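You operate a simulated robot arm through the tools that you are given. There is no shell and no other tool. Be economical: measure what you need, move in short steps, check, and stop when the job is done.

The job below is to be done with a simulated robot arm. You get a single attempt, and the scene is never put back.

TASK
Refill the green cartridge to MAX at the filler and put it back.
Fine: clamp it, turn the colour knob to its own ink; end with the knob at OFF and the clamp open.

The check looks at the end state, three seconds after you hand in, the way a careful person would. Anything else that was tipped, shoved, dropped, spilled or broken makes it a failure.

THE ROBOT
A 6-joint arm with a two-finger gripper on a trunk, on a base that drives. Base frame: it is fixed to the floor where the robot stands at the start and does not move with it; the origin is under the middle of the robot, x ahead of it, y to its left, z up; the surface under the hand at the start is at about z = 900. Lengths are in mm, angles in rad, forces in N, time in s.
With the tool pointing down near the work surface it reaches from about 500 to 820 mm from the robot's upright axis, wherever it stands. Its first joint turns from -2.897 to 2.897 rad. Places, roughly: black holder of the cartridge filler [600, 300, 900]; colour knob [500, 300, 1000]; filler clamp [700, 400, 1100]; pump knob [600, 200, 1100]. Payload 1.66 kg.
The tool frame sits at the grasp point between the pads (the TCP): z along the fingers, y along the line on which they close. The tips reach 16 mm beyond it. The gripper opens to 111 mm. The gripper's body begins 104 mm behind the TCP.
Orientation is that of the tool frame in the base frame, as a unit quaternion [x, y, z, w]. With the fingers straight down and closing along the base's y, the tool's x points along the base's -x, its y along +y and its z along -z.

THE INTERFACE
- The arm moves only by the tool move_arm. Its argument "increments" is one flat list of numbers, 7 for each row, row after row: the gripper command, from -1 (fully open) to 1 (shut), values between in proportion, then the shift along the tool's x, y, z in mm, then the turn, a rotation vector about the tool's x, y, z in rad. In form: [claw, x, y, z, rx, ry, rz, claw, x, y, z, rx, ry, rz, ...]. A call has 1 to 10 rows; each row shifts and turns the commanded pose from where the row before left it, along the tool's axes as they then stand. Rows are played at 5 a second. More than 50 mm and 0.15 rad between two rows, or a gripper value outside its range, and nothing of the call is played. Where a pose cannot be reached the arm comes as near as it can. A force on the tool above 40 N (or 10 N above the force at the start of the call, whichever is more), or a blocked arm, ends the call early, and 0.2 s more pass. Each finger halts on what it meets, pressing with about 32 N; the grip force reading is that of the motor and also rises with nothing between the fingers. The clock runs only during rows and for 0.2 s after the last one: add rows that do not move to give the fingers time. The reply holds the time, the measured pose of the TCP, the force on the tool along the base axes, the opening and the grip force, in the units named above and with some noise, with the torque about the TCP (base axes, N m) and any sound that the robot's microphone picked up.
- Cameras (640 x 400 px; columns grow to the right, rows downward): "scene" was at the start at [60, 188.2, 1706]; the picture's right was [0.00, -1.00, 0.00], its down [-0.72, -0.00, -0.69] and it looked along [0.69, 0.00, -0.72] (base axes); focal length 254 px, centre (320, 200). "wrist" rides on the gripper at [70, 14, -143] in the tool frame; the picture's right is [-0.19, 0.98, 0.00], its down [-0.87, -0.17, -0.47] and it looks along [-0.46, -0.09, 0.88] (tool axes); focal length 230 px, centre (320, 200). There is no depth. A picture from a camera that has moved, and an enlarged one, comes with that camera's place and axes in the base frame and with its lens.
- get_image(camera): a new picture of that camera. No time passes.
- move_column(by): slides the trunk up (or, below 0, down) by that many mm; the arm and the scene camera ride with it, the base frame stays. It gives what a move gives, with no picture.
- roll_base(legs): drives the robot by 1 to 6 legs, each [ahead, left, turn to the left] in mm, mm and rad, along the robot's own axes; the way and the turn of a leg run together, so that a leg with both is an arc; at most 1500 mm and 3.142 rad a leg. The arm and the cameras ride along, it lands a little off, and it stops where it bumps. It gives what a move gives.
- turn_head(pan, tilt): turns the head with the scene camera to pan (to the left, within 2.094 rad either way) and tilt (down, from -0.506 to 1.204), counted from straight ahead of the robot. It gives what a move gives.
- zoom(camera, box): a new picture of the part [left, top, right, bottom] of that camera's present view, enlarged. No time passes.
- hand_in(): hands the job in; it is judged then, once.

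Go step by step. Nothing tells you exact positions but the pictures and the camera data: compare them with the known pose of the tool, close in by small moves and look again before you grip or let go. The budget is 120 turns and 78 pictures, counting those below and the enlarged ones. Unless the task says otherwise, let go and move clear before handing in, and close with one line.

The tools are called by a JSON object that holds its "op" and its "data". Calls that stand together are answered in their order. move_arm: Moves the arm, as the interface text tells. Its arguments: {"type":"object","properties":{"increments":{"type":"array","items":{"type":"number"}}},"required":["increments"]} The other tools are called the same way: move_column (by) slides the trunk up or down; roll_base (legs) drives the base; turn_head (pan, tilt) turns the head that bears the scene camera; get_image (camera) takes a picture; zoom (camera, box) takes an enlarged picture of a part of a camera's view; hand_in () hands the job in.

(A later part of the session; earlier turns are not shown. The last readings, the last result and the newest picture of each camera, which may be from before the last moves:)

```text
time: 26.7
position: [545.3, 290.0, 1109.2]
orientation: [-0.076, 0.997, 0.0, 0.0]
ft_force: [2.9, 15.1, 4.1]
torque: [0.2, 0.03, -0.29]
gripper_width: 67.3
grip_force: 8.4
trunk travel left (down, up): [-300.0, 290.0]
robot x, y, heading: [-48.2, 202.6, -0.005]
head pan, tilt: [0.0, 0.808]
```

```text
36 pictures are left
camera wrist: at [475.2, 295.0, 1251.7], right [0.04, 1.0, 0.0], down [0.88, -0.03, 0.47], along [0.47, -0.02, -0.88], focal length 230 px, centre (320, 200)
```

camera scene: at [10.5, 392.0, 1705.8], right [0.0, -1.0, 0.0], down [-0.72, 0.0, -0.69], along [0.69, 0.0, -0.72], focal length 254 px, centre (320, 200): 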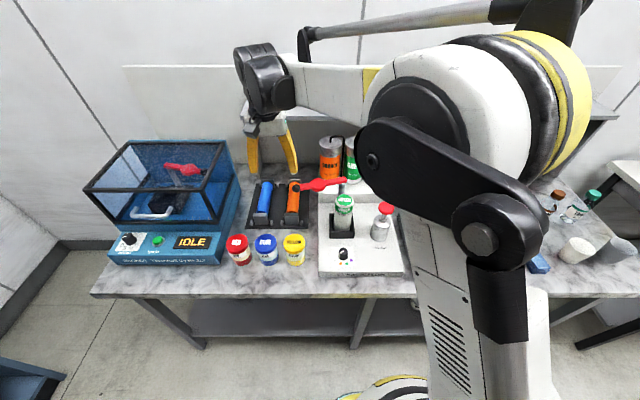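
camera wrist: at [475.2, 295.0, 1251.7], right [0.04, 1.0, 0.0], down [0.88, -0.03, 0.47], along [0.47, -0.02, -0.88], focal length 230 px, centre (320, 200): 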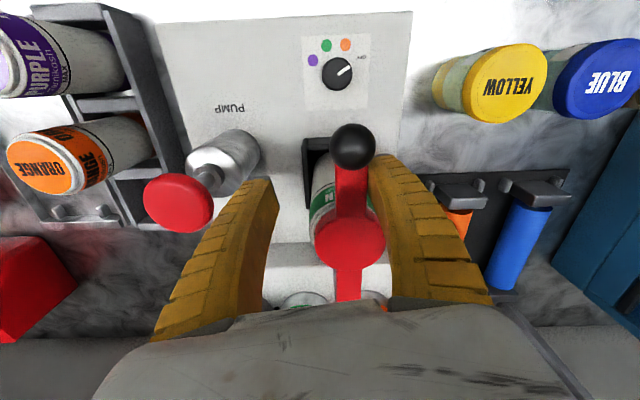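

I felt the end stop (15 N), so the clamp is closed. I'll back off, straighten the tool and rise.

{"op": "move_arm", "data": {"increments": [0, 0, 12, 0, 0, 0, 0, 0, 0, 5, -5, 0, 0, 0.075, 0, 0, 0, -45, 0, 0, 0.075, 0, 0, 0, -45, 0, 0, 0, 0, 0, 0, -45, 0, 0, 0, 0, 0, 0, 0, 0, 0, 0]}}

{"op": "zoom", "data": {"camera": "scene", "box": [305, 160, 395, 280]}}

{"op": "get_image", "data": {"camera": "wrist"}}

```text
time: 28.1
position: [543.6, 306.5, 1249.1]
orientation: [0.0, 1.0, 0.0, 0.0]
ft_force: [0.1, 1.1, 0.2]
torque: [-0.02, -0.01, 0.02]
gripper_width: 57.6
grip_force: 1.7
trunk travel left (down, up): [-300.0, 290.0]
robot x, y, heading: [-53.2, 201.9, -0.001]
head pan, tilt: [0.0, 0.808]
```

```text
3.33 times, centred on (350, 220) of scene
camera zoom: at [11.1, 390.7, 1705.9], right [0.0, -1.0, 0.0], down [-0.72, 0.0, -0.69], along [0.69, 0.0, -0.72], focal length 847 px, centre (220, 133)
```

zoom: 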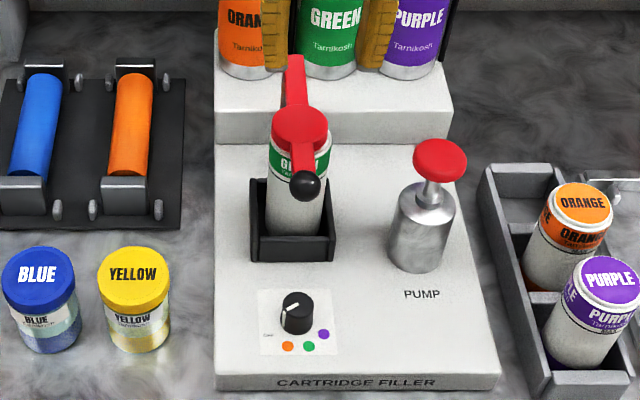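

```text
34 pictures are left
camera wrist: at [474.6, 321.5, 1392.2], right [0.19, 0.98, 0.0], down [0.87, -0.17, 0.47], along [0.46, -0.09, -0.88], focal length 230 px, centre (320, 200)
```

wrist: 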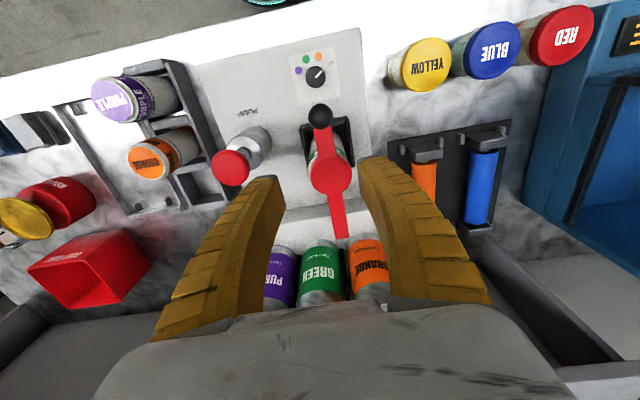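

The knob top is at about (470, 314, 991) and 31 mm across. I'll zoom in for the pointer and dot angles.

{"op": "zoom", "data": {"camera": "wrist", "box": [280, 40, 360, 100]}}

{"op": "zoom", "data": {"camera": "scene", "box": [330, 235, 380, 270]}}

```text
6.67 times, centred on (320, 70) of wrist
camera zoom: at [474.6, 321.5, 1392.2], right [0.19, 0.98, 0.0], down [0.87, -0.17, 0.47], along [0.46, -0.09, -0.88], focal length 1534 px, centre (320, 1067)
```

zoom: 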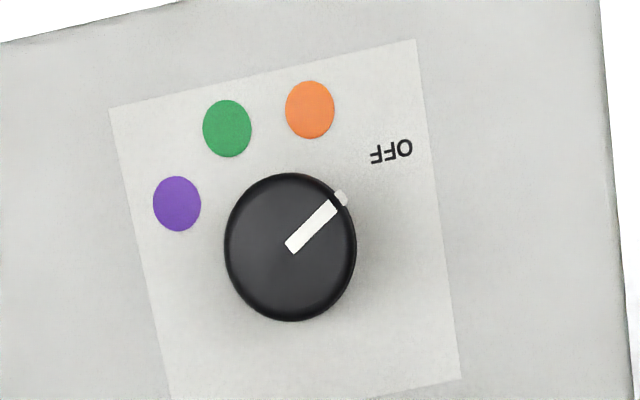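

```text
11.43 times, centred on (355, 252) of scene
camera zoom: at [11.1, 390.7, 1705.9], right [0.0, -1.0, 0.0], down [-0.72, 0.0, -0.69], along [0.69, 0.0, -0.72], focal length 2904 px, centre (-80, -400)
```

zoom: 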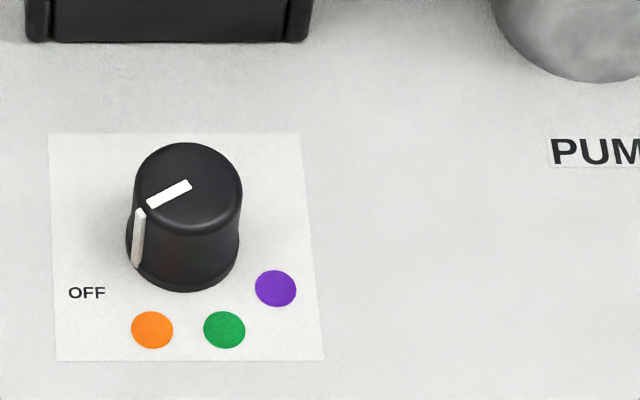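

The positions are spaced 45° and OFF to green is 90° counter-clockwise seen from above. I'll turn it in two 45° grips to stay clear of the lever ball. First I position over the knob.

{"op": "move_arm", "data": {"increments": [-0.2, 38, 3, 0, 0, 0, 0, -0.2, 37.6, 3.5, 0, 0, 0, 0, -0.2, 0, 0, 45, 0, 0, 0.13, -0.2, 0, 0, 45, 0, 0, 0.13, -0.2, 0, 0, 45, 0, 0, 0.13, -0.2, 0, 0, 35, 0, 0, 0, -0.2, 0, 0, 0, 0, 0, 0]}}

{"op": "get_image", "data": {"camera": "wrist"}}

{"op": "zoom", "data": {"camera": "scene", "box": [310, 180, 400, 280]}}

```text
time: 29.7
position: [465.4, 311.9, 1080.0]
orientation: [0.193, 0.981, 0.0, 0.0]
ft_force: [0.8, -0.2, 0.3]
torque: [-0.01, -0.05, 0.02]
gripper_width: 68.2
grip_force: 1.1
trunk travel left (down, up): [-300.0, 290.0]
robot x, y, heading: [-52.6, 206.8, -0.002]
head pan, tilt: [0.0, 0.808]
```

```text
31 pictures are left
camera wrist: at [405.6, 352.3, 1223.9], right [0.55, 0.84, 0.0], down [0.74, -0.48, 0.47], along [0.39, -0.26, -0.88], focal length 230 px, centre (320, 200)
```

wrist: 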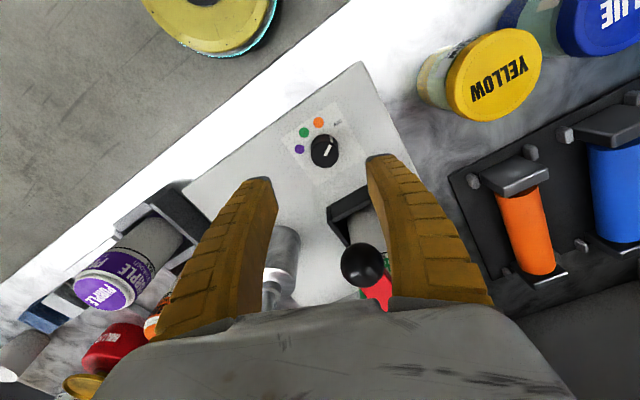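

```text
4.00 times, centred on (355, 230) of scene
camera zoom: at [10.2, 390.5, 1706.1], right [0.0, -1.0, 0.0], down [-0.72, 0.0, -0.69], along [0.69, 0.0, -0.72], focal length 1016 px, centre (180, 80)
```

zoom: 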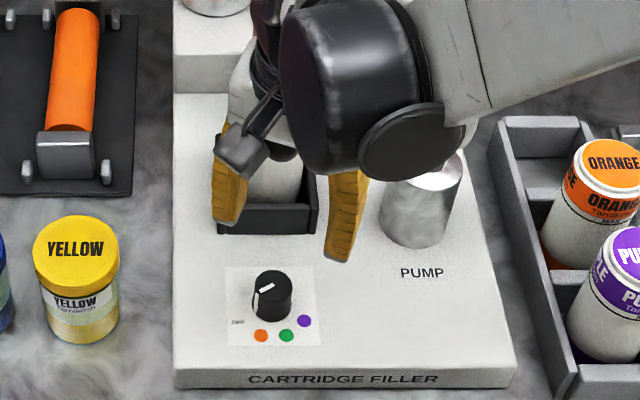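

The knob centre fixes at about (466, 315). I'm descending around it.

{"op": "move_arm", "data": {"increments": [-0.2, 0.8, 3.6, 35, 0, 0, 0, -0.2, 0, 0, 35, 0, 0, 0, -0.2, 0, 0, 31, 0, 0, 0, -0.2, 0, 0, 0, 0, 0, 0]}}

{"op": "get_image", "data": {"camera": "wrist"}}

{"op": "zoom", "data": {"camera": "scene", "box": [310, 180, 400, 280]}}

```text
time: 30.4
position: [466.7, 315.4, 1005.3]
orientation: [0.193, 0.981, 0.0, 0.005]
ft_force: [-9.8, -0.6, 27.7]
torque: [-0.05, -2.53, -0.06]
gripper_width: 68.6
grip_force: 1.2
trunk travel left (down, up): [-300.0, 290.0]
robot x, y, heading: [-49.5, 204.6, -0.002]
head pan, tilt: [0.0, 0.808]
stopped in row 3: the force on the tool passed its limit at 142 N (the readings are from after the stop); the commanded pose is now the measured one
```

```text
29 pictures are left
camera wrist: at [405.4, 355.7, 1147.5], right [0.55, 0.84, 0.01], down [0.73, -0.48, 0.48], along [0.4, -0.26, -0.88], focal length 230 px, centre (320, 200)
```

wrist: 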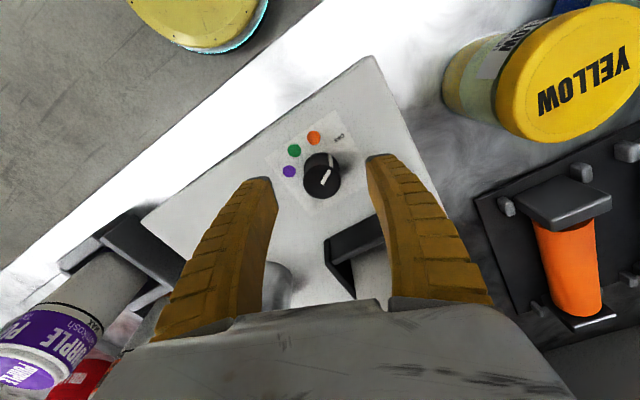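

```text
4.00 times, centred on (355, 230) of scene
camera zoom: at [6.8, 390.2, 1706.5], right [0.0, -1.0, 0.0], down [-0.72, 0.0, -0.69], along [0.69, 0.0, -0.72], focal length 1016 px, centre (180, 80)
```

zoom: 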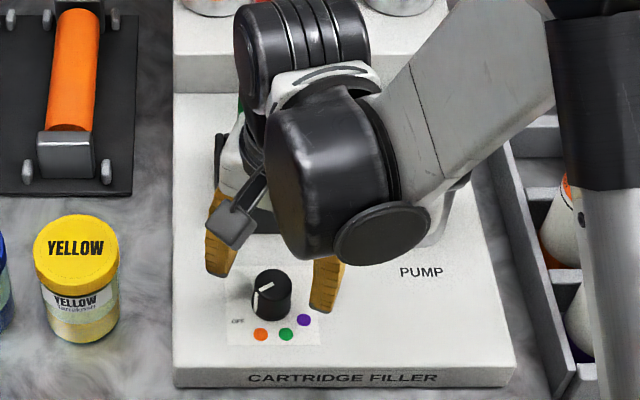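

The hand's upper part hit the lever ball from above, so I raise at once. The tool must lean back towards the robot when working the knob.

{"op": "move_arm", "data": {"increments": [-0.2, 0, 0, -25, 0, 0, 0, -0.2, 0, 0, -40, 0, 0, 0, -0.2, 0, 0, -45, 0, 0, 0, -0.2, 0, 0, -45, 0, 0, 0, -0.2, 0, 0, 0, 0, 0, 0]}}

{"op": "roll_base", "data": {"legs": [[-120, 0, 0]]}}

{"op": "get_image", "data": {"camera": "scene"}}

{"op": "zoom", "data": {"camera": "scene", "box": [310, 160, 400, 260]}}

```text
time: 31.6
position: [469.1, 315.6, 1156.1]
orientation: [0.194, 0.981, 0.001, 0.003]
ft_force: [0.2, -1.4, -0.5]
torque: [0.02, 0.0, -0.02]
gripper_width: 68.2
grip_force: 1.1
trunk travel left (down, up): [-300.0, 290.0]
robot x, y, heading: [-48.2, 201.4, -0.002]
head pan, tilt: [0.0, 0.808]
```

```text
time: 32.9
position: [346.7, 316.2, 1156.1]
orientation: [0.194, 0.981, 0.001, 0.004]
ft_force: [-0.4, 0.4, -0.6]
torque: [-0.01, -0.04, 0.01]
gripper_width: 68.2
grip_force: 1.0
trunk travel left (down, up): [-300.0, 290.0]
robot x, y, heading: [-174.8, 200.6, -0.004]
head pan, tilt: [0.0, 0.808]
```

```text
27 pictures are left
camera scene: at [-112.1, 390.9, 1706.1], right [0.0, -1.0, 0.0], down [-0.72, 0.0, -0.69], along [0.69, 0.0, -0.72], focal length 254 px, centre (320, 200)
```

scene: 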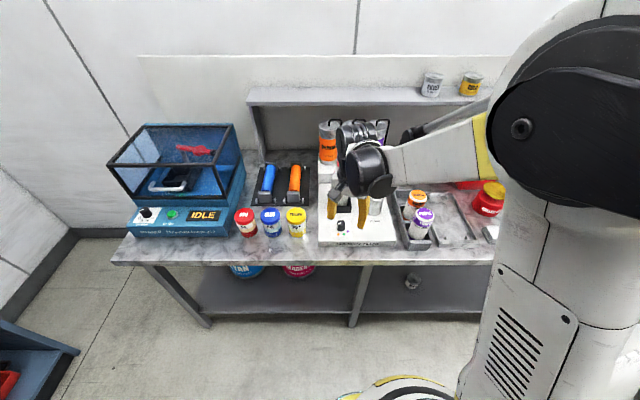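

```text
4.00 times, centred on (355, 210) of scene
camera zoom: at [-112.1, 390.9, 1706.1], right [0.0, -1.0, 0.0], down [-0.72, 0.0, -0.69], along [0.69, 0.0, -0.72], focal length 1016 px, centre (180, 160)
```

zoom: 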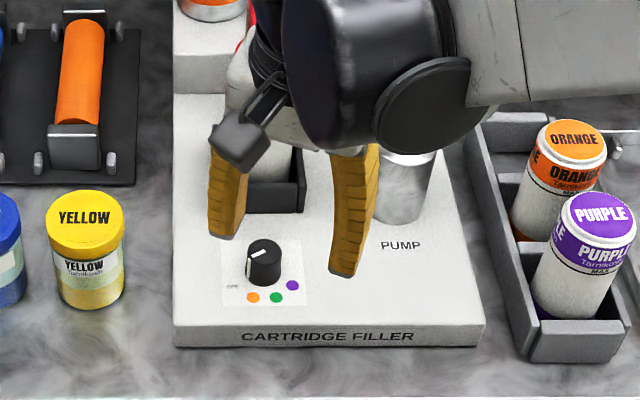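

The filler looks undisturbed. I'll now orient the tool at 45° clockwise, leaning 25° back.

{"op": "move_arm", "data": {"increments": [-0.2, 0, 0, 0, 0, 0, 0.13, -0.2, 0, 0, 0, 0, 0, 0.13, -0.2, 0, 0, 0, 0, 0, 0.13, -0.2, 0, 0, 0, 0, -0.146, 0, -0.2, 0, 0, 0, 0, -0.146, 0, -0.2, 0, 0, 0, 0, -0.146, 0, -0.2, 0, 0, 0, 0, 0, 0]}}

{"op": "get_image", "data": {"camera": "wrist"}}

```text
time: 34.5
position: [347.3, 315.6, 1156.5]
orientation: [0.372, 0.902, -0.081, 0.204]
ft_force: [-0.3, 0.1, 0.0]
torque: [0.03, -0.01, 0.01]
gripper_width: 68.4
grip_force: 1.8
trunk travel left (down, up): [-300.0, 290.0]
robot x, y, heading: [-174.2, 203.1, -0.003]
head pan, tilt: [0.0, 0.808]
```

```text
25 pictures are left
camera wrist: at [268.0, 413.6, 1254.9], right [0.81, 0.58, 0.09], down [0.29, -0.53, 0.8], along [0.51, -0.62, -0.6], focal length 230 px, centre (320, 200)
```

wrist: 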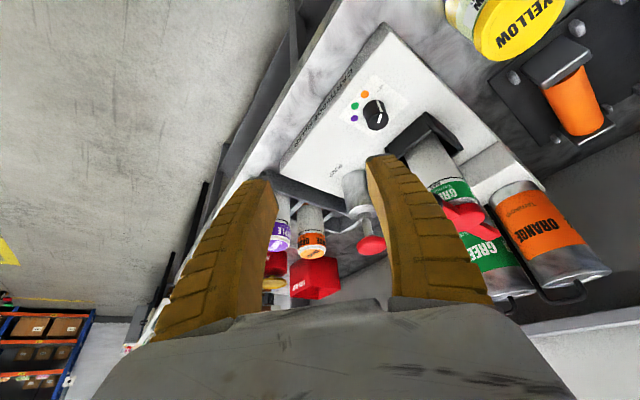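

Tool axes are as intended. I'm moving above the knob at z = 1060, leaning.

{"op": "move_arm", "data": {"increments": [-0.2, -8.7, 20.8, 31, 0, 0, 0, -0.2, -8.7, 20.8, 31, 0, 0, 0, -0.2, -8.7, 20.8, 31, 0, 0, 0, -0.2, -8.7, 20.8, 31, 0, 0, 0, -0.2, 0, 0, 0, 0, 0, 0]}}

{"op": "get_image", "data": {"camera": "wrist"}}

{"op": "zoom", "data": {"camera": "scene", "box": [290, 150, 400, 260]}}

```text
time: 35.7
position: [465.1, 316.4, 1058.7]
orientation: [0.372, 0.902, -0.08, 0.205]
ft_force: [0.4, 0.7, -1.4]
torque: [0.0, 0.0, -0.01]
gripper_width: 68.5
grip_force: 1.2
trunk travel left (down, up): [-300.0, 290.0]
robot x, y, heading: [-169.0, 202.9, -0.006]
head pan, tilt: [0.0, 0.808]
```

```text
24 pictures are left
camera wrist: at [386.1, 414.6, 1157.6], right [0.81, 0.58, 0.09], down [0.29, -0.53, 0.8], along [0.51, -0.62, -0.6], focal length 230 px, centre (320, 200)
```

wrist: 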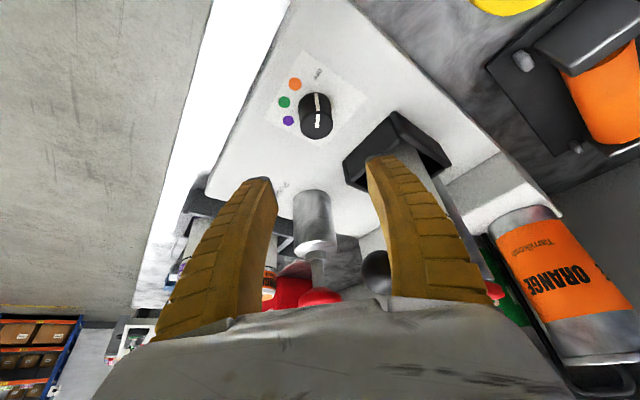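

```text
3.64 times, centred on (345, 205) of scene
camera zoom: at [-110.9, 390.8, 1706.1], right [0.0, -1.0, 0.0], down [-0.72, 0.0, -0.69], along [0.69, 0.0, -0.72], focal length 924 px, centre (229, 182)
```

zoom: 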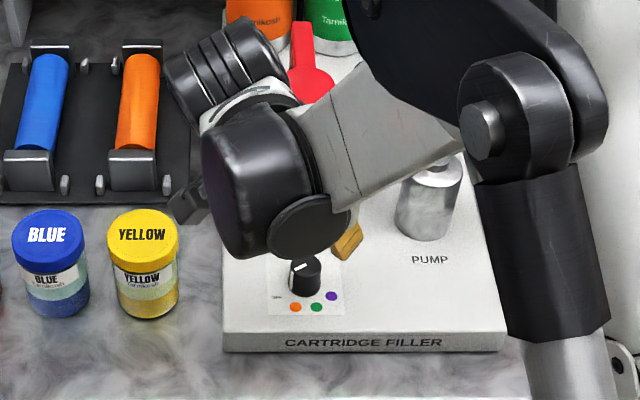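

Combining views puts the knob at about (467, 317) with its top near z 982. I'll lower to z = 1010 along the vertical and check.

{"op": "move_arm", "data": {"increments": [-0.2, 10, 0.8, 22.2, 0, 0, 0, -0.2, 10, 0.7, 22.2, 0, 0, 0, -0.2, 0, 0, 0, 0, 0, 0]}}

{"op": "get_image", "data": {"camera": "wrist"}}

```text
time: 36.5
position: [467.2, 317.8, 1010.1]
orientation: [0.372, 0.902, -0.081, 0.204]
ft_force: [-0.2, -0.1, -0.5]
torque: [0.02, -0.01, -0.02]
gripper_width: 68.3
grip_force: 1.1
trunk travel left (down, up): [-300.0, 290.0]
robot x, y, heading: [-172.0, 205.2, -0.002]
head pan, tilt: [0.0, 0.808]
```

```text
22 pictures are left
camera wrist: at [388.7, 415.8, 1109.6], right [0.81, 0.58, 0.09], down [0.29, -0.53, 0.8], along [0.51, -0.62, -0.6], focal length 230 px, centre (320, 200)
```

wrist: 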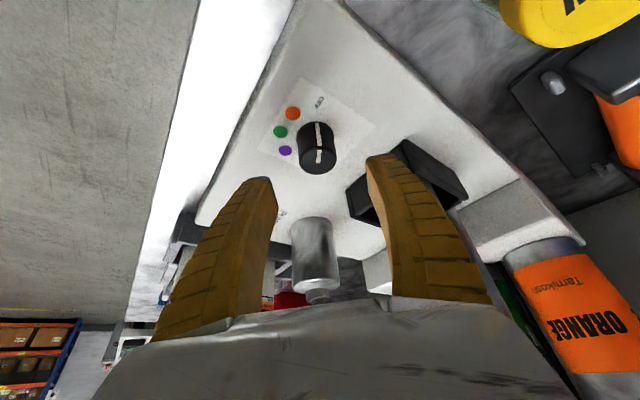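

The knob is between the fingers with only a few mm offset. I'll correct 2 mm in y, lower to z = 975, then close on it.

{"op": "move_arm", "data": {"increments": [-0.2, 8.4, 0.5, 15.4, 0, 0, 0, -0.2, 8.4, 0.4, 15.4, 0, 0, 0, -0.2, 0, 0, 0, 0, 0, 0]}}

{"op": "get_image", "data": {"camera": "wrist"}}

```text
time: 37.3
position: [468.4, 321.5, 976.9]
orientation: [0.371, 0.902, -0.08, 0.205]
ft_force: [-0.5, 0.2, 0.4]
torque: [0.0, -0.01, 0.03]
gripper_width: 68.5
grip_force: 1.6
trunk travel left (down, up): [-300.0, 290.0]
robot x, y, heading: [-170.3, 204.9, -0.002]
head pan, tilt: [0.0, 0.808]
```

```text
21 pictures are left
camera wrist: at [389.2, 419.2, 1075.4], right [0.81, 0.58, 0.09], down [0.29, -0.53, 0.8], along [0.51, -0.62, -0.6], focal length 230 px, centre (320, 200)
```

wrist: 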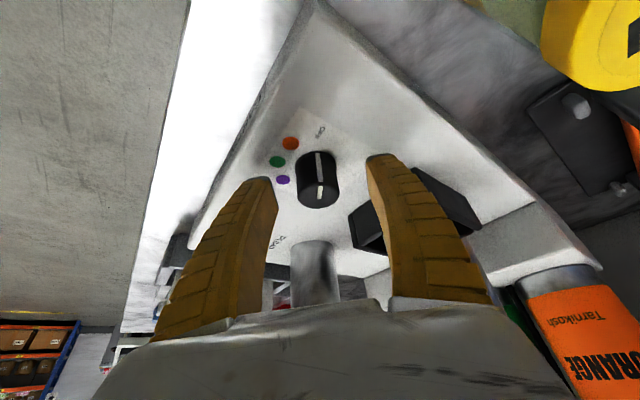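

The knob top projects right at the TCP, so it's aligned. I'm closing and checking the opening before turning.

{"op": "move_arm", "data": {"increments": [0.2, 0, 0, 0, 0, 0, 0, 0.6, 0, 0, 0, 0, 0, 0, 1, 0, 0, 0, 0, 0, 0, 1, 0, 0, 0, 0, 0, 0]}}

{"op": "move_arm", "data": {"increments": [1, 0, 0, 0, -0.0612, 0.0009, -0.1293, 1, 0, 0, 0, -0.0612, 0.0009, -0.1293, 1, 0, 0, 0, -0.0612, 0.0009, -0.1293, 1, 0, 0, 0, 0, 0, 0]}}

{"op": "get_image", "data": {"camera": "wrist"}}

```text
time: 38.3
position: [466.8, 319.9, 976.9]
orientation: [0.372, 0.902, -0.081, 0.205]
ft_force: [-11.8, -8.7, 8.4]
torque: [-0.25, -0.06, -0.13]
gripper_width: 25.4
grip_force: 34.3
trunk travel left (down, up): [-300.0, 290.0]
robot x, y, heading: [-171.3, 202.0, -0.002]
head pan, tilt: [0.0, 0.808]
```

```text
time: 39.3
position: [465.1, 316.0, 977.5]
orientation: [0.171, 0.96, -0.036, 0.219]
ft_force: [-25.4, -26.8, 2.3]
torque: [-0.36, -0.36, -0.31]
gripper_width: 25.6
grip_force: 34.1
trunk travel left (down, up): [-300.0, 290.0]
robot x, y, heading: [-169.8, 200.3, -0.005]
head pan, tilt: [0.0, 0.808]
```

```text
20 pictures are left
camera wrist: at [353.4, 372.5, 1076.9], right [0.5, 0.86, 0.09], down [0.48, -0.36, 0.8], along [0.72, -0.36, -0.6], focal length 230 px, centre (320, 200)
```

wrist: 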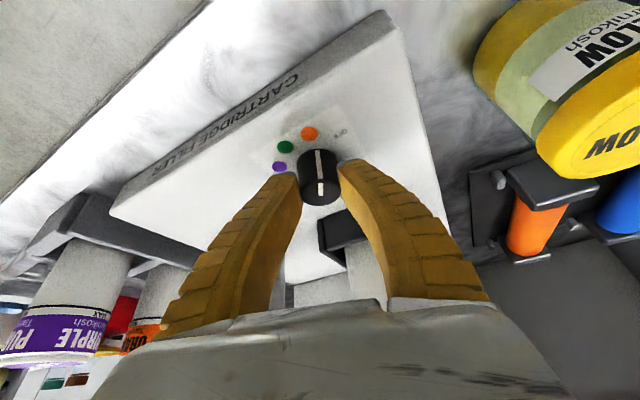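

The knob turns with the gripper (pointer follows). Side forces show the true centre is a few mm towards −x, −y, so I'll relieve that and continue.

{"op": "move_arm", "data": {"increments": [1, 1.4, -5.9, -0.7, 0, 0, 0, 1, 0, 0, 0, -0.0612, 0.0009, -0.1293, 1, 0, 0, 0, -0.0612, 0.0009, -0.1293, 1, 0, 0, 0, -0.0612, 0.0009, -0.1293, 1, 0, 0, 0, -0.0612, 0.0009, -0.1293, 1, 0, 0, 0, 0, 0, 0]}}

```text
time: 40.7
position: [465.0, 310.6, 976.9]
orientation: [-0.106, 0.97, 0.026, 0.219]
ft_force: [21.1, -19.0, 23.4]
torque: [-0.03, -0.65, -0.2]
gripper_width: 28.2
grip_force: 33.6
trunk travel left (down, up): [-300.0, 290.0]
robot x, y, heading: [-171.1, 206.2, -0.004]
head pan, tilt: [0.0, 0.808]
```

Forces are building, so I'll look before continuing.

{"op": "get_image", "data": {"camera": "wrist"}}

{"op": "zoom", "data": {"camera": "scene", "box": [290, 150, 400, 260]}}

```text
19 pictures are left
camera wrist: at [341.2, 297.9, 1075.7], right [-0.05, 1.0, 0.09], down [0.6, -0.04, 0.8], along [0.8, 0.09, -0.6], focal length 230 px, centre (320, 200)
```

wrist: 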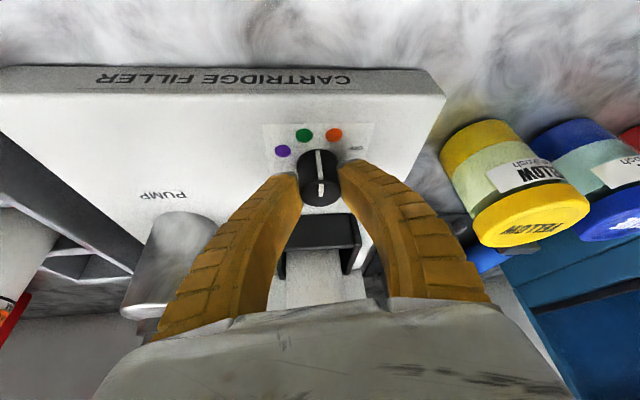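

```text
3.64 times, centred on (345, 205) of scene
camera zoom: at [-109.5, 387.8, 1706.4], right [0.0, -1.0, 0.0], down [-0.72, 0.0, -0.69], along [0.69, 0.0, -0.72], focal length 924 px, centre (229, 182)
```

zoom: 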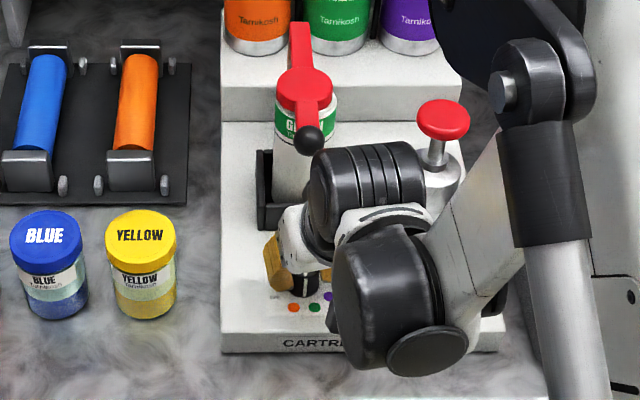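

The pointer is now between orange and green, about 33° short. I'll relieve the side force and turn the rest.

{"op": "move_arm", "data": {"increments": [1, -2.5, -3.6, 0, 0, 0, 0, 1, 0, 0, 0, -0.0612, 0.0009, -0.1293, 1, 0, 0, 0, -0.0612, 0.0009, -0.1293, 1, 0, 0, 0, -0.0612, 0.0009, -0.1293, 1, 0, 0, 0, -0.0612, 0.0009, -0.1293, 1, 0, 0, 0, 0, 0, 0]}}

{"op": "get_image", "data": {"camera": "wrist"}}

```text
time: 42.1
position: [467.2, 306.1, 977.2]
orientation: [-0.376, 0.9, 0.087, 0.202]
ft_force: [5.0, -32.8, 6.7]
torque: [-0.18, -0.07, -0.24]
gripper_width: 28.0
grip_force: 34.3
trunk travel left (down, up): [-300.0, 290.0]
robot x, y, heading: [-169.3, 197.9, -0.003]
head pan, tilt: [0.0, 0.808]
```

```text
17 pictures are left
camera wrist: at [371.2, 229.1, 1076.1], right [-0.58, 0.81, 0.09], down [0.53, 0.29, 0.8], along [0.62, 0.51, -0.6], focal length 230 px, centre (320, 200)
```

wrist: 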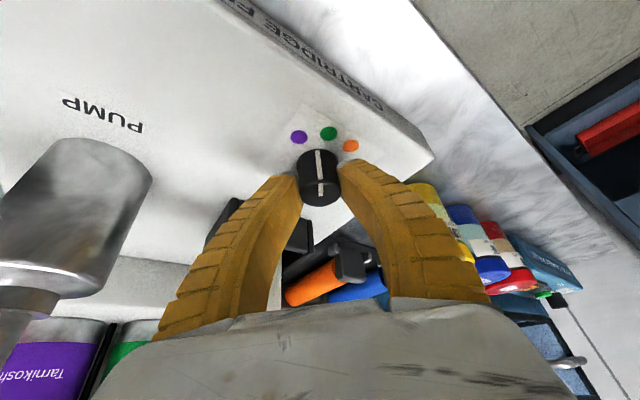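

Rechecking the geometry by equal dot radii, the spacing is 40°, so I've gone about 10° past green. I'll turn back 0.17 rad, then release and inspect.

{"op": "move_arm", "data": {"increments": [1, 0, 0, 0, 0.0365, -0.0005, 0.077, 1, 0, 0, 0, 0.0365, -0.0005, 0.077, 1, 0, 0, 0, 0, 0, 0, 0.4, 0, 0, 0, 0, 0, 0, -0.1, 0, 0, 0, 0, 0, 0, -0.2, 0, 0, 0, 0, 0, 0]}}

{"op": "zoom", "data": {"camera": "wrist", "box": [240, 100, 400, 220]}}

```text
time: 43.5
position: [467.3, 312.5, 976.8]
orientation: [-0.298, 0.929, 0.069, 0.208]
ft_force: [0.0, 0.0, -1.3]
torque: [0.03, 0.02, -0.03]
gripper_width: 68.3
grip_force: 0.9
trunk travel left (down, up): [-300.0, 290.0]
robot x, y, heading: [-168.5, 204.5, -0.007]
head pan, tilt: [0.0, 0.808]
```

```text
3.33 times, centred on (320, 160) of wrist
camera zoom: at [358.8, 251.1, 1076.2], right [-0.43, 0.9, 0.09], down [0.57, 0.2, 0.8], along [0.7, 0.4, -0.6], focal length 767 px, centre (320, 333)
```

zoom: 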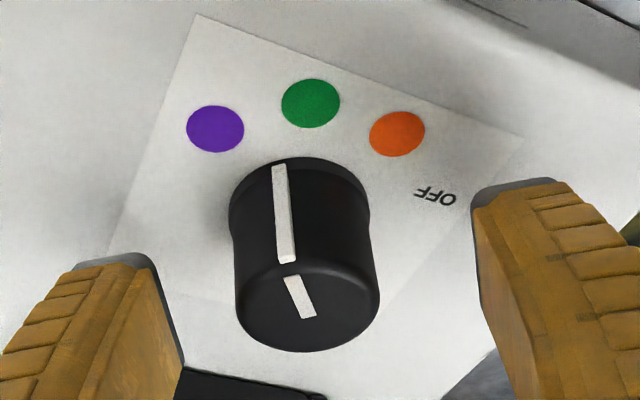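

The pointer sits at about −45°, while green is at −20° (purple −60°, OFF +60°). The knob centre fits at (467.8, 311), so I'll regrip slightly lower and turn back 25° clockwise.

{"op": "move_arm", "data": {"increments": [-0.2, 1.9, -1.1, 3.5, 0, 0, 0, 0.3, 0, 0, 0, 0, 0, 0, 0.7, 0, 0, 0, 0, 0, 0, 1, 0, 0, 0, 0, 0, 0, 1, 0, 0, 0, 0, 0, 0, 1, 0, 0, 0, 0.0622, -0.0006, 0.1314, 1, 0, 0, 0, 0.0622, -0.0006, 0.1314, 1, 0, 0, 0, 0.0622, -0.0006, 0.1314, 1, 0, 0, 0, 0, 0, 0]}}

{"op": "zoom", "data": {"camera": "wrist", "box": [240, 100, 400, 220]}}

```text
time: 45.5
position: [467.3, 311.2, 973.5]
orientation: [-0.091, 0.971, 0.023, 0.218]
ft_force: [4.6, 5.6, 1.0]
torque: [0.37, -0.56, 0.02]
gripper_width: 27.6
grip_force: 34.6
trunk travel left (down, up): [-300.0, 290.0]
robot x, y, heading: [-168.8, 205.2, -0.0]
head pan, tilt: [0.0, 0.808]
```

```text
3.33 times, centred on (320, 160) of wrist
camera zoom: at [343.4, 302.4, 1072.6], right [-0.01, 1.0, 0.09], down [0.6, -0.06, 0.8], along [0.8, 0.06, -0.6], focal length 767 px, centre (320, 333)
```

zoom: 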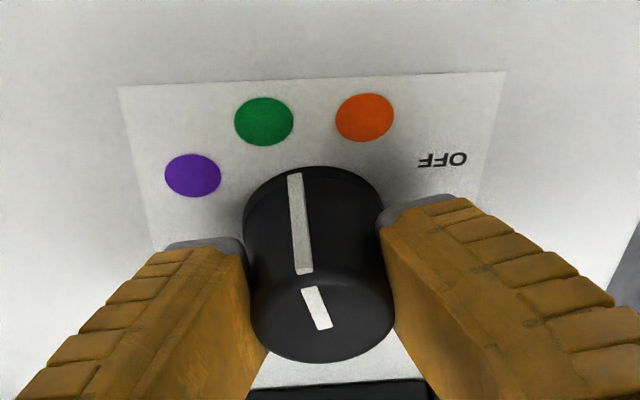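

The pointer now reads about −17°, close to green's −20°. I'll release and verify.

{"op": "move_arm", "data": {"increments": [0.4, 0, 0, 0, 0, 0, 0, -0.1, 0, 0, 0, 0, 0, 0, -0.3, 0, 0, 0, 0, 0, 0, -0.3, -11, 0, -22.5, 0, 0, 0, -0.3, -17, 0, -36, 0, 0, 0, -0.3, -17, 0, -36, 0, 0, 0, -0.3, 0, 0, 0, 0, 0, 0]}}

{"op": "zoom", "data": {"camera": "wrist", "box": [260, 60, 380, 160]}}

```text
time: 47.1
position: [469.0, 311.1, 1077.4]
orientation: [-0.09, 0.972, 0.022, 0.217]
ft_force: [0.2, 0.3, 0.3]
torque: [0.01, 0.0, 0.0]
gripper_width: 73.8
grip_force: 1.4
trunk travel left (down, up): [-300.0, 290.0]
robot x, y, heading: [-172.3, 203.1, -0.006]
head pan, tilt: [0.0, 0.808]
```

```text
4.00 times, centred on (320, 110) of wrist
camera zoom: at [344.0, 301.9, 1176.6], right [-0.01, 1.0, 0.09], down [0.6, -0.06, 0.8], along [0.8, 0.06, -0.6], focal length 920 px, centre (320, 560)
```

zoom: 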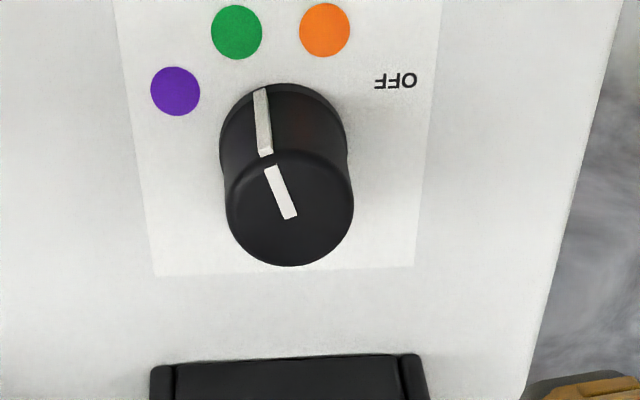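

The knob points at green. I'll rise, straighten the tool and go above the pump head, which is at about (553, 182, 1105).

{"op": "move_arm", "data": {"increments": [0, -19.2, 0, -40.7, 0, 0, 0, 0.5, -19.2, 0, -40.7, 0, 0, 0, 1, -19.2, 0, -40.7, 0, 0, 0, 1, 0, 0, 0, 0, 0.146, 0, 1, 0, 0, 0, 0, 0.146, 0, 1, 0, 0, 0, 0, 0.144, 0, 1, 0, 0, 0, 0, 0, 0.093, 1, 0, 0, 0, 0, 0, 0.092, 1, 0, 0, 0, 0, 0, 0]}}

```text
time: 49.1
position: [467.9, 308.9, 1214.7]
orientation: [-0.002, 1.0, 0.002, 0.003]
ft_force: [0.6, 0.1, 0.4]
torque: [-0.01, -0.01, 0.02]
gripper_width: 0.2
grip_force: 28.7
trunk travel left (down, up): [-300.0, 290.0]
robot x, y, heading: [-169.4, 205.9, -0.005]
head pan, tilt: [0.0, 0.808]
```

Now I move over the pump and check the alignment.

{"op": "move_arm", "data": {"increments": [1, -21.3, -31.7, 5, 0, 0, 0, 1, -21.3, -31.7, 10, 0, 0, 0, 1, -21.3, -31.7, 20, 0, 0, 0, 1, -21.3, -31.7, 20, 0, 0, 0, 1, 0, 0, 0, 0, 0, 0]}}

{"op": "get_image", "data": {"camera": "wrist"}}

{"op": "zoom", "data": {"camera": "scene", "box": [290, 120, 450, 250]}}

```text
time: 50.3
position: [554.0, 182.9, 1157.5]
orientation: [-0.002, 1.0, 0.002, 0.003]
ft_force: [-0.4, 0.0, -0.4]
torque: [-0.02, -0.01, -0.02]
gripper_width: 0.1
grip_force: 28.0
trunk travel left (down, up): [-300.0, 290.0]
robot x, y, heading: [-173.0, 199.7, 0.001]
head pan, tilt: [0.0, 0.808]
```

```text
13 pictures are left
camera wrist: at [484.3, 195.7, 1299.4], right [0.19, 0.98, 0.01], down [0.86, -0.17, 0.48], along [0.47, -0.08, -0.88], focal length 230 px, centre (320, 200)
```

wrist: 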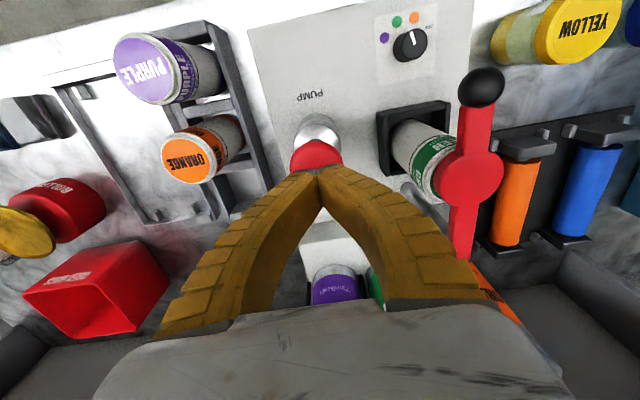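

```text
3.08 times, centred on (370, 185) of scene
camera zoom: at [-110.9, 391.5, 1706.0], right [0.0, -1.0, 0.0], down [-0.72, 0.0, -0.69], along [0.69, 0.0, -0.72], focal length 782 px, centre (166, 246)
```

zoom: 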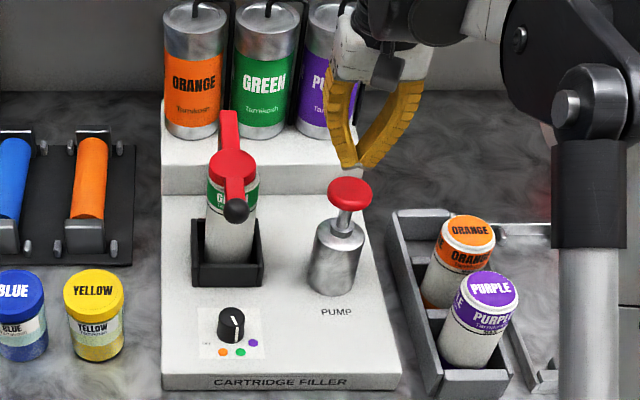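

The fingertips are centred over the pump head. I'll press slowly while watching the force.

{"op": "move_arm", "data": {"increments": [1, 0, 0, 28, 0, 0, 0, 1, 0, 0, 8, 0, 0, 0, 1, 0, 0, 8, 0, 0, 0, 1, 0, 0, 8, 0, 0, 0, 1, 0, 0, 0, 0, 0, 0]}}

{"op": "zoom", "data": {"camera": "scene", "box": [320, 150, 400, 250]}}

```text
time: 51.5
position: [553.9, 182.2, 1105.1]
orientation: [-0.002, 1.0, 0.003, 0.003]
ft_force: [1.4, 0.2, 2.3]
torque: [-0.04, -0.02, 0.03]
gripper_width: 0.1
grip_force: 28.1
trunk travel left (down, up): [-300.0, 290.0]
robot x, y, heading: [-172.6, 202.2, -0.002]
head pan, tilt: [0.0, 0.808]
```

```text
4.00 times, centred on (360, 200) of scene
camera zoom: at [-110.3, 390.9, 1706.0], right [0.0, -1.0, 0.0], down [-0.72, 0.0, -0.69], along [0.69, 0.0, -0.72], focal length 1016 px, centre (160, 200)
```

zoom: 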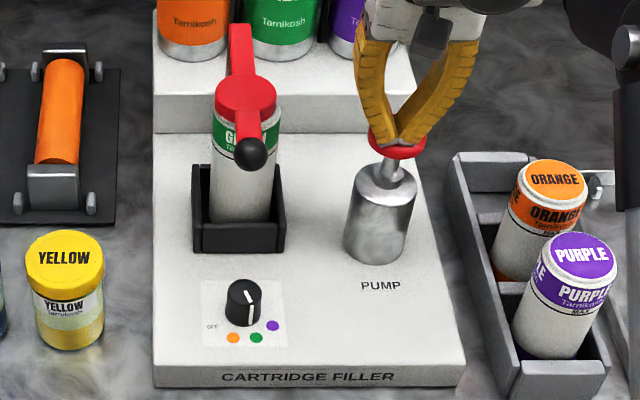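

I'm just in contact. I'll press 12 mm and check what the cartridge does.

{"op": "move_arm", "data": {"increments": [1, 0, 0, 6, 0, 0, 0, 1, 0, 0, 6, 0, 0, 0]}}

{"op": "zoom", "data": {"camera": "scene", "box": [320, 150, 400, 250]}}

```text
time: 52.1
position: [554.1, 182.1, 1093.2]
orientation: [-0.001, 1.0, 0.003, 0.002]
ft_force: [-1.0, -2.0, 5.6]
torque: [0.01, -0.01, 0.01]
gripper_width: 5.9
grip_force: 28.8
trunk travel left (down, up): [-300.0, 290.0]
robot x, y, heading: [-164.2, 198.0, -0.006]
head pan, tilt: [0.0, 0.808]
```

```text
4.00 times, centred on (360, 200) of scene
camera zoom: at [-110.9, 390.7, 1706.1], right [0.0, -1.0, 0.0], down [-0.72, 0.0, -0.69], along [0.69, 0.0, -0.72], focal length 1016 px, centre (160, 200)
```

zoom: 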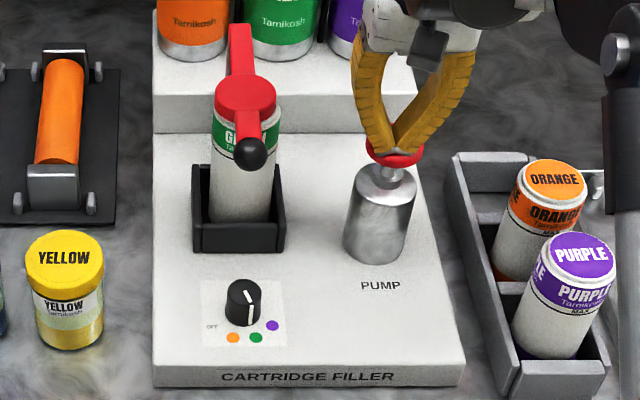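

The head is moving down and no ink shows yet. I'll press on to the bottom of the stroke.

{"op": "move_arm", "data": {"increments": [1, 0, 0, 6, 0, 0, 0, 1, 0, 0, 6, 0, 0, 0, 1, 0, 0, 5, 0, 0, 0]}}

```text
time: 52.9
position: [554.0, 184.5, 1078.2]
orientation: [-0.001, 1.0, 0.003, 0.003]
ft_force: [2.2, -1.9, 20.1]
torque: [-0.03, 0.0, -0.03]
gripper_width: 5.9
grip_force: 29.0
trunk travel left (down, up): [-300.0, 290.0]
robot x, y, heading: [-169.1, 203.7, 0.002]
head pan, tilt: [0.0, 0.808]
```

Force has risen to 20 N, so this is the end of the stroke. I'll release upward and look at the level.

{"op": "move_arm", "data": {"increments": [1, 0, 0, -10, 0, 0, 0, 1, 0, 0, -12, 0, 0, 0, 1, 0, 0, -12, 0, 0, 0, 1, 0, 0, 0, 0, 0, 0]}}

{"op": "zoom", "data": {"camera": "scene", "box": [320, 150, 400, 250]}}

```text
time: 53.9
position: [553.3, 183.3, 1110.5]
orientation: [-0.001, 1.0, 0.002, 0.003]
ft_force: [-0.7, -0.7, 0.6]
torque: [0.04, 0.0, -0.01]
gripper_width: 0.1
grip_force: 29.1
trunk travel left (down, up): [-300.0, 290.0]
robot x, y, heading: [-171.8, 205.6, -0.001]
head pan, tilt: [0.0, 0.808]
```

```text
4.00 times, centred on (360, 200) of scene
camera zoom: at [-110.1, 390.9, 1705.9], right [0.0, -1.0, 0.0], down [-0.72, 0.0, -0.69], along [0.69, 0.0, -0.72], focal length 1016 px, centre (160, 200)
```

zoom: 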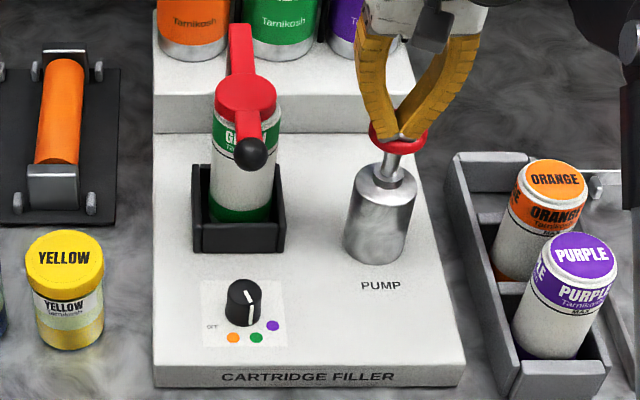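

Green ink appeared. I'll zoom in to gauge how much one stroke adds relative to MAX.

{"op": "zoom", "data": {"camera": "scene", "box": [362, 165, 398, 215]}}

```text
8.00 times, centred on (380, 190) of scene
camera zoom: at [-110.1, 390.9, 1705.9], right [0.0, -1.0, 0.0], down [-0.72, 0.0, -0.69], along [0.69, 0.0, -0.72], focal length 2032 px, centre (-160, 280)
```

zoom: 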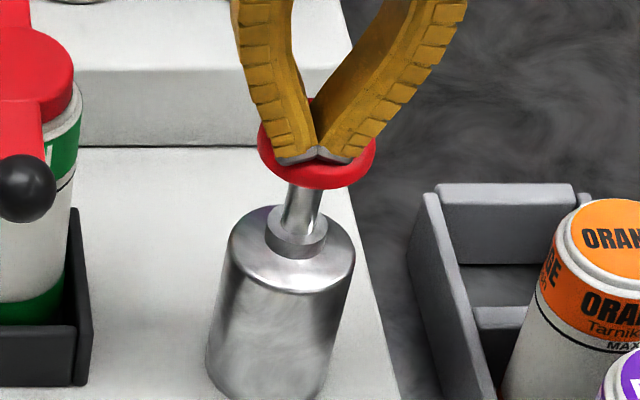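

After one stroke the level is about 38 mm up, and MAX is about 90 mm above the bottom. I'll give a second identical stroke and re-measure.

{"op": "move_arm", "data": {"increments": [1, 0, 0, 6, 0, 0, 0, 1, 0, 0, 6, 0, 0, 0, 1, 0, 0, 6, 0, 0, 0, 1, 0, 0, 6, 0, 0, 0, 1, 0, 0, 6, 0, 0, 0, 1, 0, 0, 4, 0, 0, 0, 1, 0, 0, -11, 0, 0, 0, 1, 0, 0, -11, 0, 0, 0, 1, 0, 0, -12, 0, 0, 0, 1, 0, 0, 0, 0, 0, 0]}}

{"op": "zoom", "data": {"camera": "scene", "box": [320, 165, 360, 215]}}

```text
time: 56.1
position: [553.5, 181.7, 1111.0]
orientation: [0.001, 1.0, 0.002, 0.003]
ft_force: [0.7, -0.3, 0.0]
torque: [0.01, -0.01, -0.02]
gripper_width: 0.0
grip_force: 28.6
trunk travel left (down, up): [-300.0, 290.0]
robot x, y, heading: [-170.7, 202.8, -0.004]
head pan, tilt: [0.0, 0.808]
```

```text
8.00 times, centred on (340, 190) of scene
camera zoom: at [-110.2, 390.9, 1706.0], right [0.0, -1.0, 0.0], down [-0.72, 0.0, -0.69], along [0.69, 0.0, -0.72], focal length 2032 px, centre (160, 280)
```

zoom: 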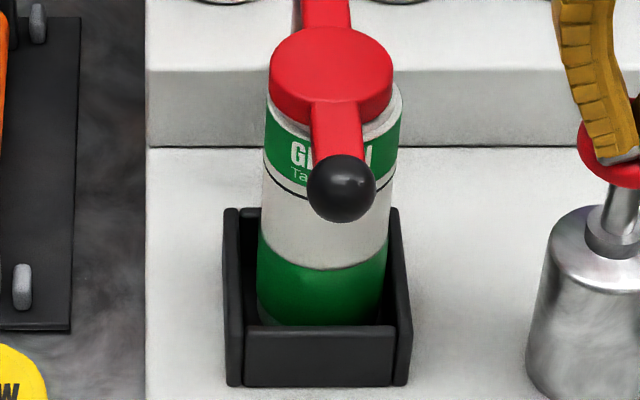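

Level rises about 24 mm per stroke, with about 38 mm left to MAX. I'll give a third identical stroke, which should stay below MAX.

{"op": "move_arm", "data": {"increments": [1, 0, 0, 6, 0, 0, 0, 1, 0, 0, 6, 0, 0, 0, 1, 0, 0, 6, 0, 0, 0, 1, 0, 0, 6, 0, 0, 0, 1, 0, 0, 6, 0, 0, 0, 1, 0, 0, 4, 0, 0, 0, 1, 0, 0, -11, 0, 0, 0, 1, 0, 0, -11, 0, 0, 0, 1, 0, 0, -12, 0, 0, 0, 1, 0, 0, 0, 0, 0, 0]}}

{"op": "zoom", "data": {"camera": "scene", "box": [320, 165, 360, 215]}}

```text
time: 58.3
position: [553.1, 183.3, 1110.1]
orientation: [-0.001, 1.0, 0.002, 0.003]
ft_force: [-0.2, 0.5, 1.2]
torque: [-0.06, -0.01, 0.02]
gripper_width: 0.1
grip_force: 28.6
trunk travel left (down, up): [-300.0, 290.0]
robot x, y, heading: [-168.3, 202.8, -0.001]
head pan, tilt: [0.0, 0.808]
```

```text
8.00 times, centred on (340, 190) of scene
camera zoom: at [-110.3, 391.0, 1706.0], right [0.0, -1.0, 0.0], down [-0.72, 0.0, -0.69], along [0.69, 0.0, -0.72], focal length 2032 px, centre (160, 280)
```

zoom: 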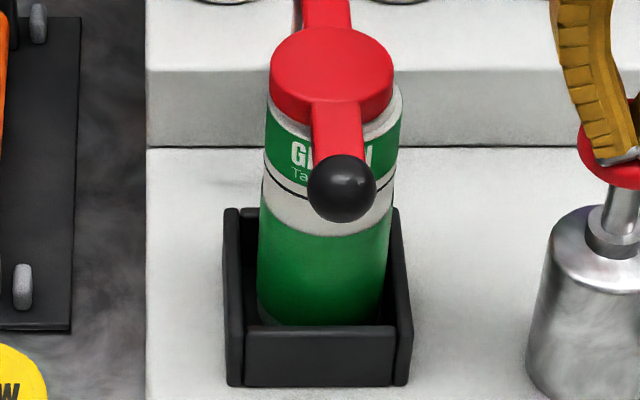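

About 0.8 of a stroke remains. I'll do a partial press and look while holding it.

{"op": "move_arm", "data": {"increments": [1, 0, 0, 6, 0, 0, 0, 1, 0, 0, 6, 0, 0, 0, 1, 0, 0, 6, 0, 0, 0, 1, 0, 0, 5, 0, 0, 0]}}

{"op": "zoom", "data": {"camera": "scene", "box": [320, 165, 360, 215]}}

```text
time: 59.3
position: [554.3, 182.1, 1088.2]
orientation: [-0.001, 1.0, 0.003, 0.002]
ft_force: [2.5, 0.7, 5.3]
torque: [-0.01, -0.04, 0.04]
gripper_width: 5.9
grip_force: 28.6
trunk travel left (down, up): [-300.0, 290.0]
robot x, y, heading: [-173.5, 201.9, -0.003]
head pan, tilt: [0.0, 0.808]
```

```text
8.00 times, centred on (340, 190) of scene
camera zoom: at [-110.5, 390.9, 1706.0], right [0.0, -1.0, 0.0], down [-0.72, 0.0, -0.69], along [0.69, 0.0, -0.72], focal length 2032 px, centre (160, 280)
```

zoom: 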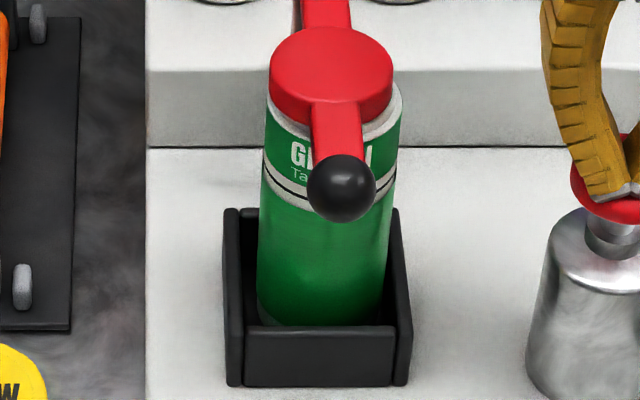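

Ink follows the travel, and the remaining gap is about 10 px, roughly 10 mm of travel. I'll press 8 mm more and look.

{"op": "move_arm", "data": {"increments": [1, 0, 0, 4, 0, 0, 0, 1, 0, 0, 4.5, 0, 0, 0]}}

{"op": "zoom", "data": {"camera": "scene", "box": [328, 172, 352, 202]}}

```text
time: 59.9
position: [552.3, 182.6, 1079.5]
orientation: [-0.001, 1.0, 0.003, 0.002]
ft_force: [4.4, -0.9, 13.6]
torque: [-0.07, -0.06, -0.02]
gripper_width: 6.0
grip_force: 28.7
trunk travel left (down, up): [-300.0, 290.0]
robot x, y, heading: [-169.9, 203.8, -0.004]
head pan, tilt: [0.0, 0.808]
```

```text
13.33 times, centred on (340, 187) of scene
camera zoom: at [-111.1, 390.7, 1706.2], right [0.0, -1.0, 0.0], down [-0.72, 0.0, -0.69], along [0.69, 0.0, -0.72], focal length 3388 px, centre (53, 373)
```

zoom: 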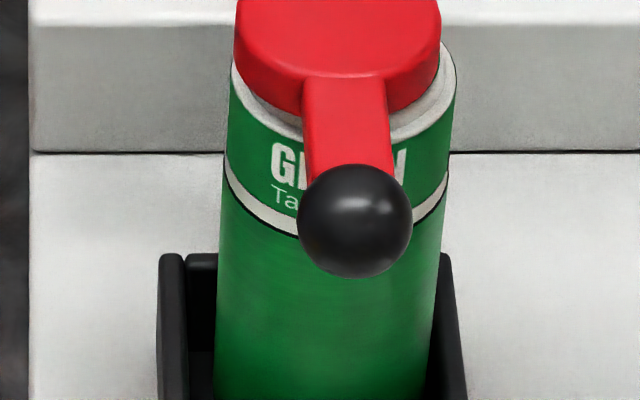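

The ink has reached the MAX line exactly. I'll release the pump, rise and go back above the knob.

{"op": "move_arm", "data": {"increments": [1, 0, 0, -15, 0, 0, 0, 1, 0, 0, -35, 0, 0, 0, 1, 0, 0, -43, 0, 0, 0, 1, 0, 0, -43, 0, 0, 0, 1, 21.3, 32, 0, 0, 0, 0, 1, 21.3, 32, 0, 0, 0, 0, 0.4, 21.3, 32, 0, 0, 0, 0, -0.2, 21.3, 32, 0, 0, 0, 0, -0.2, 0, 0, 0, 0, 0, 0]}}

{"op": "move_arm", "data": {"increments": [-0.2, 0, 0, 0, 0, 0, -0.1396, -0.2, 0, 0, 0, 0, 0, -0.1396, -0.2, 0, 0, 0, 0, 0, -0.1396, -0.2, 0, 0, 0, 0, 0, -0.1396, -0.2, 0, 0, 0, 0, 0, -0.1396, -0.2, 0, 0, 0, 0, -0.1453, 0, -0.2, 0, 0, 0, 0, -0.1453, 0, -0.2, 0, 0, 0, 0, -0.1453, 0, -0.2, 0, 0, 0, 0, 0, 0]}}

```text
time: 61.9
position: [466.3, 310.9, 1215.8]
orientation: [-0.002, 1.0, 0.003, 0.003]
ft_force: [-0.8, -0.5, -0.1]
torque: [0.04, 0.02, -0.02]
gripper_width: 68.3
grip_force: 1.1
trunk travel left (down, up): [-300.0, 290.0]
robot x, y, heading: [-169.8, 205.2, -0.009]
head pan, tilt: [0.0, 0.808]
```

```text
time: 63.9
position: [468.5, 310.8, 1215.3]
orientation: [-0.334, 0.916, 0.076, 0.207]
ft_force: [-0.1, 0.6, 0.5]
torque: [-0.03, -0.04, 0.0]
gripper_width: 68.7
grip_force: 0.6
trunk travel left (down, up): [-300.0, 290.0]
robot x, y, heading: [-170.0, 203.0, 0.002]
head pan, tilt: [0.0, 0.808]
```

The orientation is right, with 40° counter-clockwise heading and lean. I'm descending along the vertical to the knob.

{"op": "move_arm", "data": {"increments": [-0.2, 16.8, 0, 35.1, 0, 0, 0, -0.2, 16.8, 0, 35.1, 0, 0, 0, -0.2, 16.8, 0, 35.1, 0, 0, 0, -0.2, 16.8, 0, 35.1, 0, 0, 0, -0.2, 12.9, 0, 27, 0, 0, 0, -0.2, 8.6, 0, 18, 0, 0, 0, -0.2, 0, 0, 0, 0, 0, 0]}}

```text
time: 65.5
position: [466.8, 310.5, 1009.7]
orientation: [-0.335, 0.916, 0.077, 0.206]
ft_force: [0.2, 0.6, -0.5]
torque: [0.0, 0.03, -0.02]
gripper_width: 68.4
grip_force: 1.4
trunk travel left (down, up): [-300.0, 290.0]
robot x, y, heading: [-171.8, 201.7, 0.0]
head pan, tilt: [0.0, 0.808]
```

Position is on target. I lower the last 36 mm and close.

{"op": "move_arm", "data": {"increments": [-0.2, 7.8, 0, 16.3, 0, 0, 0, -0.2, 7.8, 0, 16.3, 0, 0, 0, 0.3, 0, 0, 0, 0, 0, 0, 0.7, 0, 0, 0, 0, 0, 0, 1, 0, 0, 0, 0, 0, 0, 1, 0, 0, 0, 0, 0, 0]}}

```text
time: 66.9
position: [468.3, 309.1, 972.0]
orientation: [-0.334, 0.917, 0.076, 0.207]
ft_force: [12.1, -9.8, 7.2]
torque: [0.35, -0.39, -0.11]
gripper_width: 28.5
grip_force: 34.3
trunk travel left (down, up): [-300.0, 290.0]
robot x, y, heading: [-171.0, 206.2, -0.006]
head pan, tilt: [0.0, 0.808]
```

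A small offset force; I shift 2 mm to relieve it and turn clockwise towards OFF.

{"op": "move_arm", "data": {"increments": [1, 0, -2, 0, 0, 0, 0, 1, 0, 0, 0, 0.0597, 0, 0.1262, 1, 0, 0, 0, 0.0597, 0, 0.1262, 1, 0, 0, 0, 0.0597, 0, 0.1262, 1, 0, 0, 0, 0.0597, 0, 0.1262, 1, 0, 0, 0, 0.0597, 0, 0.1262, 1, 0, 0, 0, 0, 0, 0]}}

```text
time: 68.5
position: [468.0, 311.5, 972.7]
orientation: [-0.002, 0.976, 0.001, 0.219]
ft_force: [-6.7, 30.5, 2.5]
torque: [0.17, 0.12, 0.2]
gripper_width: 27.0
grip_force: 33.9
trunk travel left (down, up): [-300.0, 290.0]
robot x, y, heading: [-168.9, 198.9, -0.004]
head pan, tilt: [0.0, 0.808]
```

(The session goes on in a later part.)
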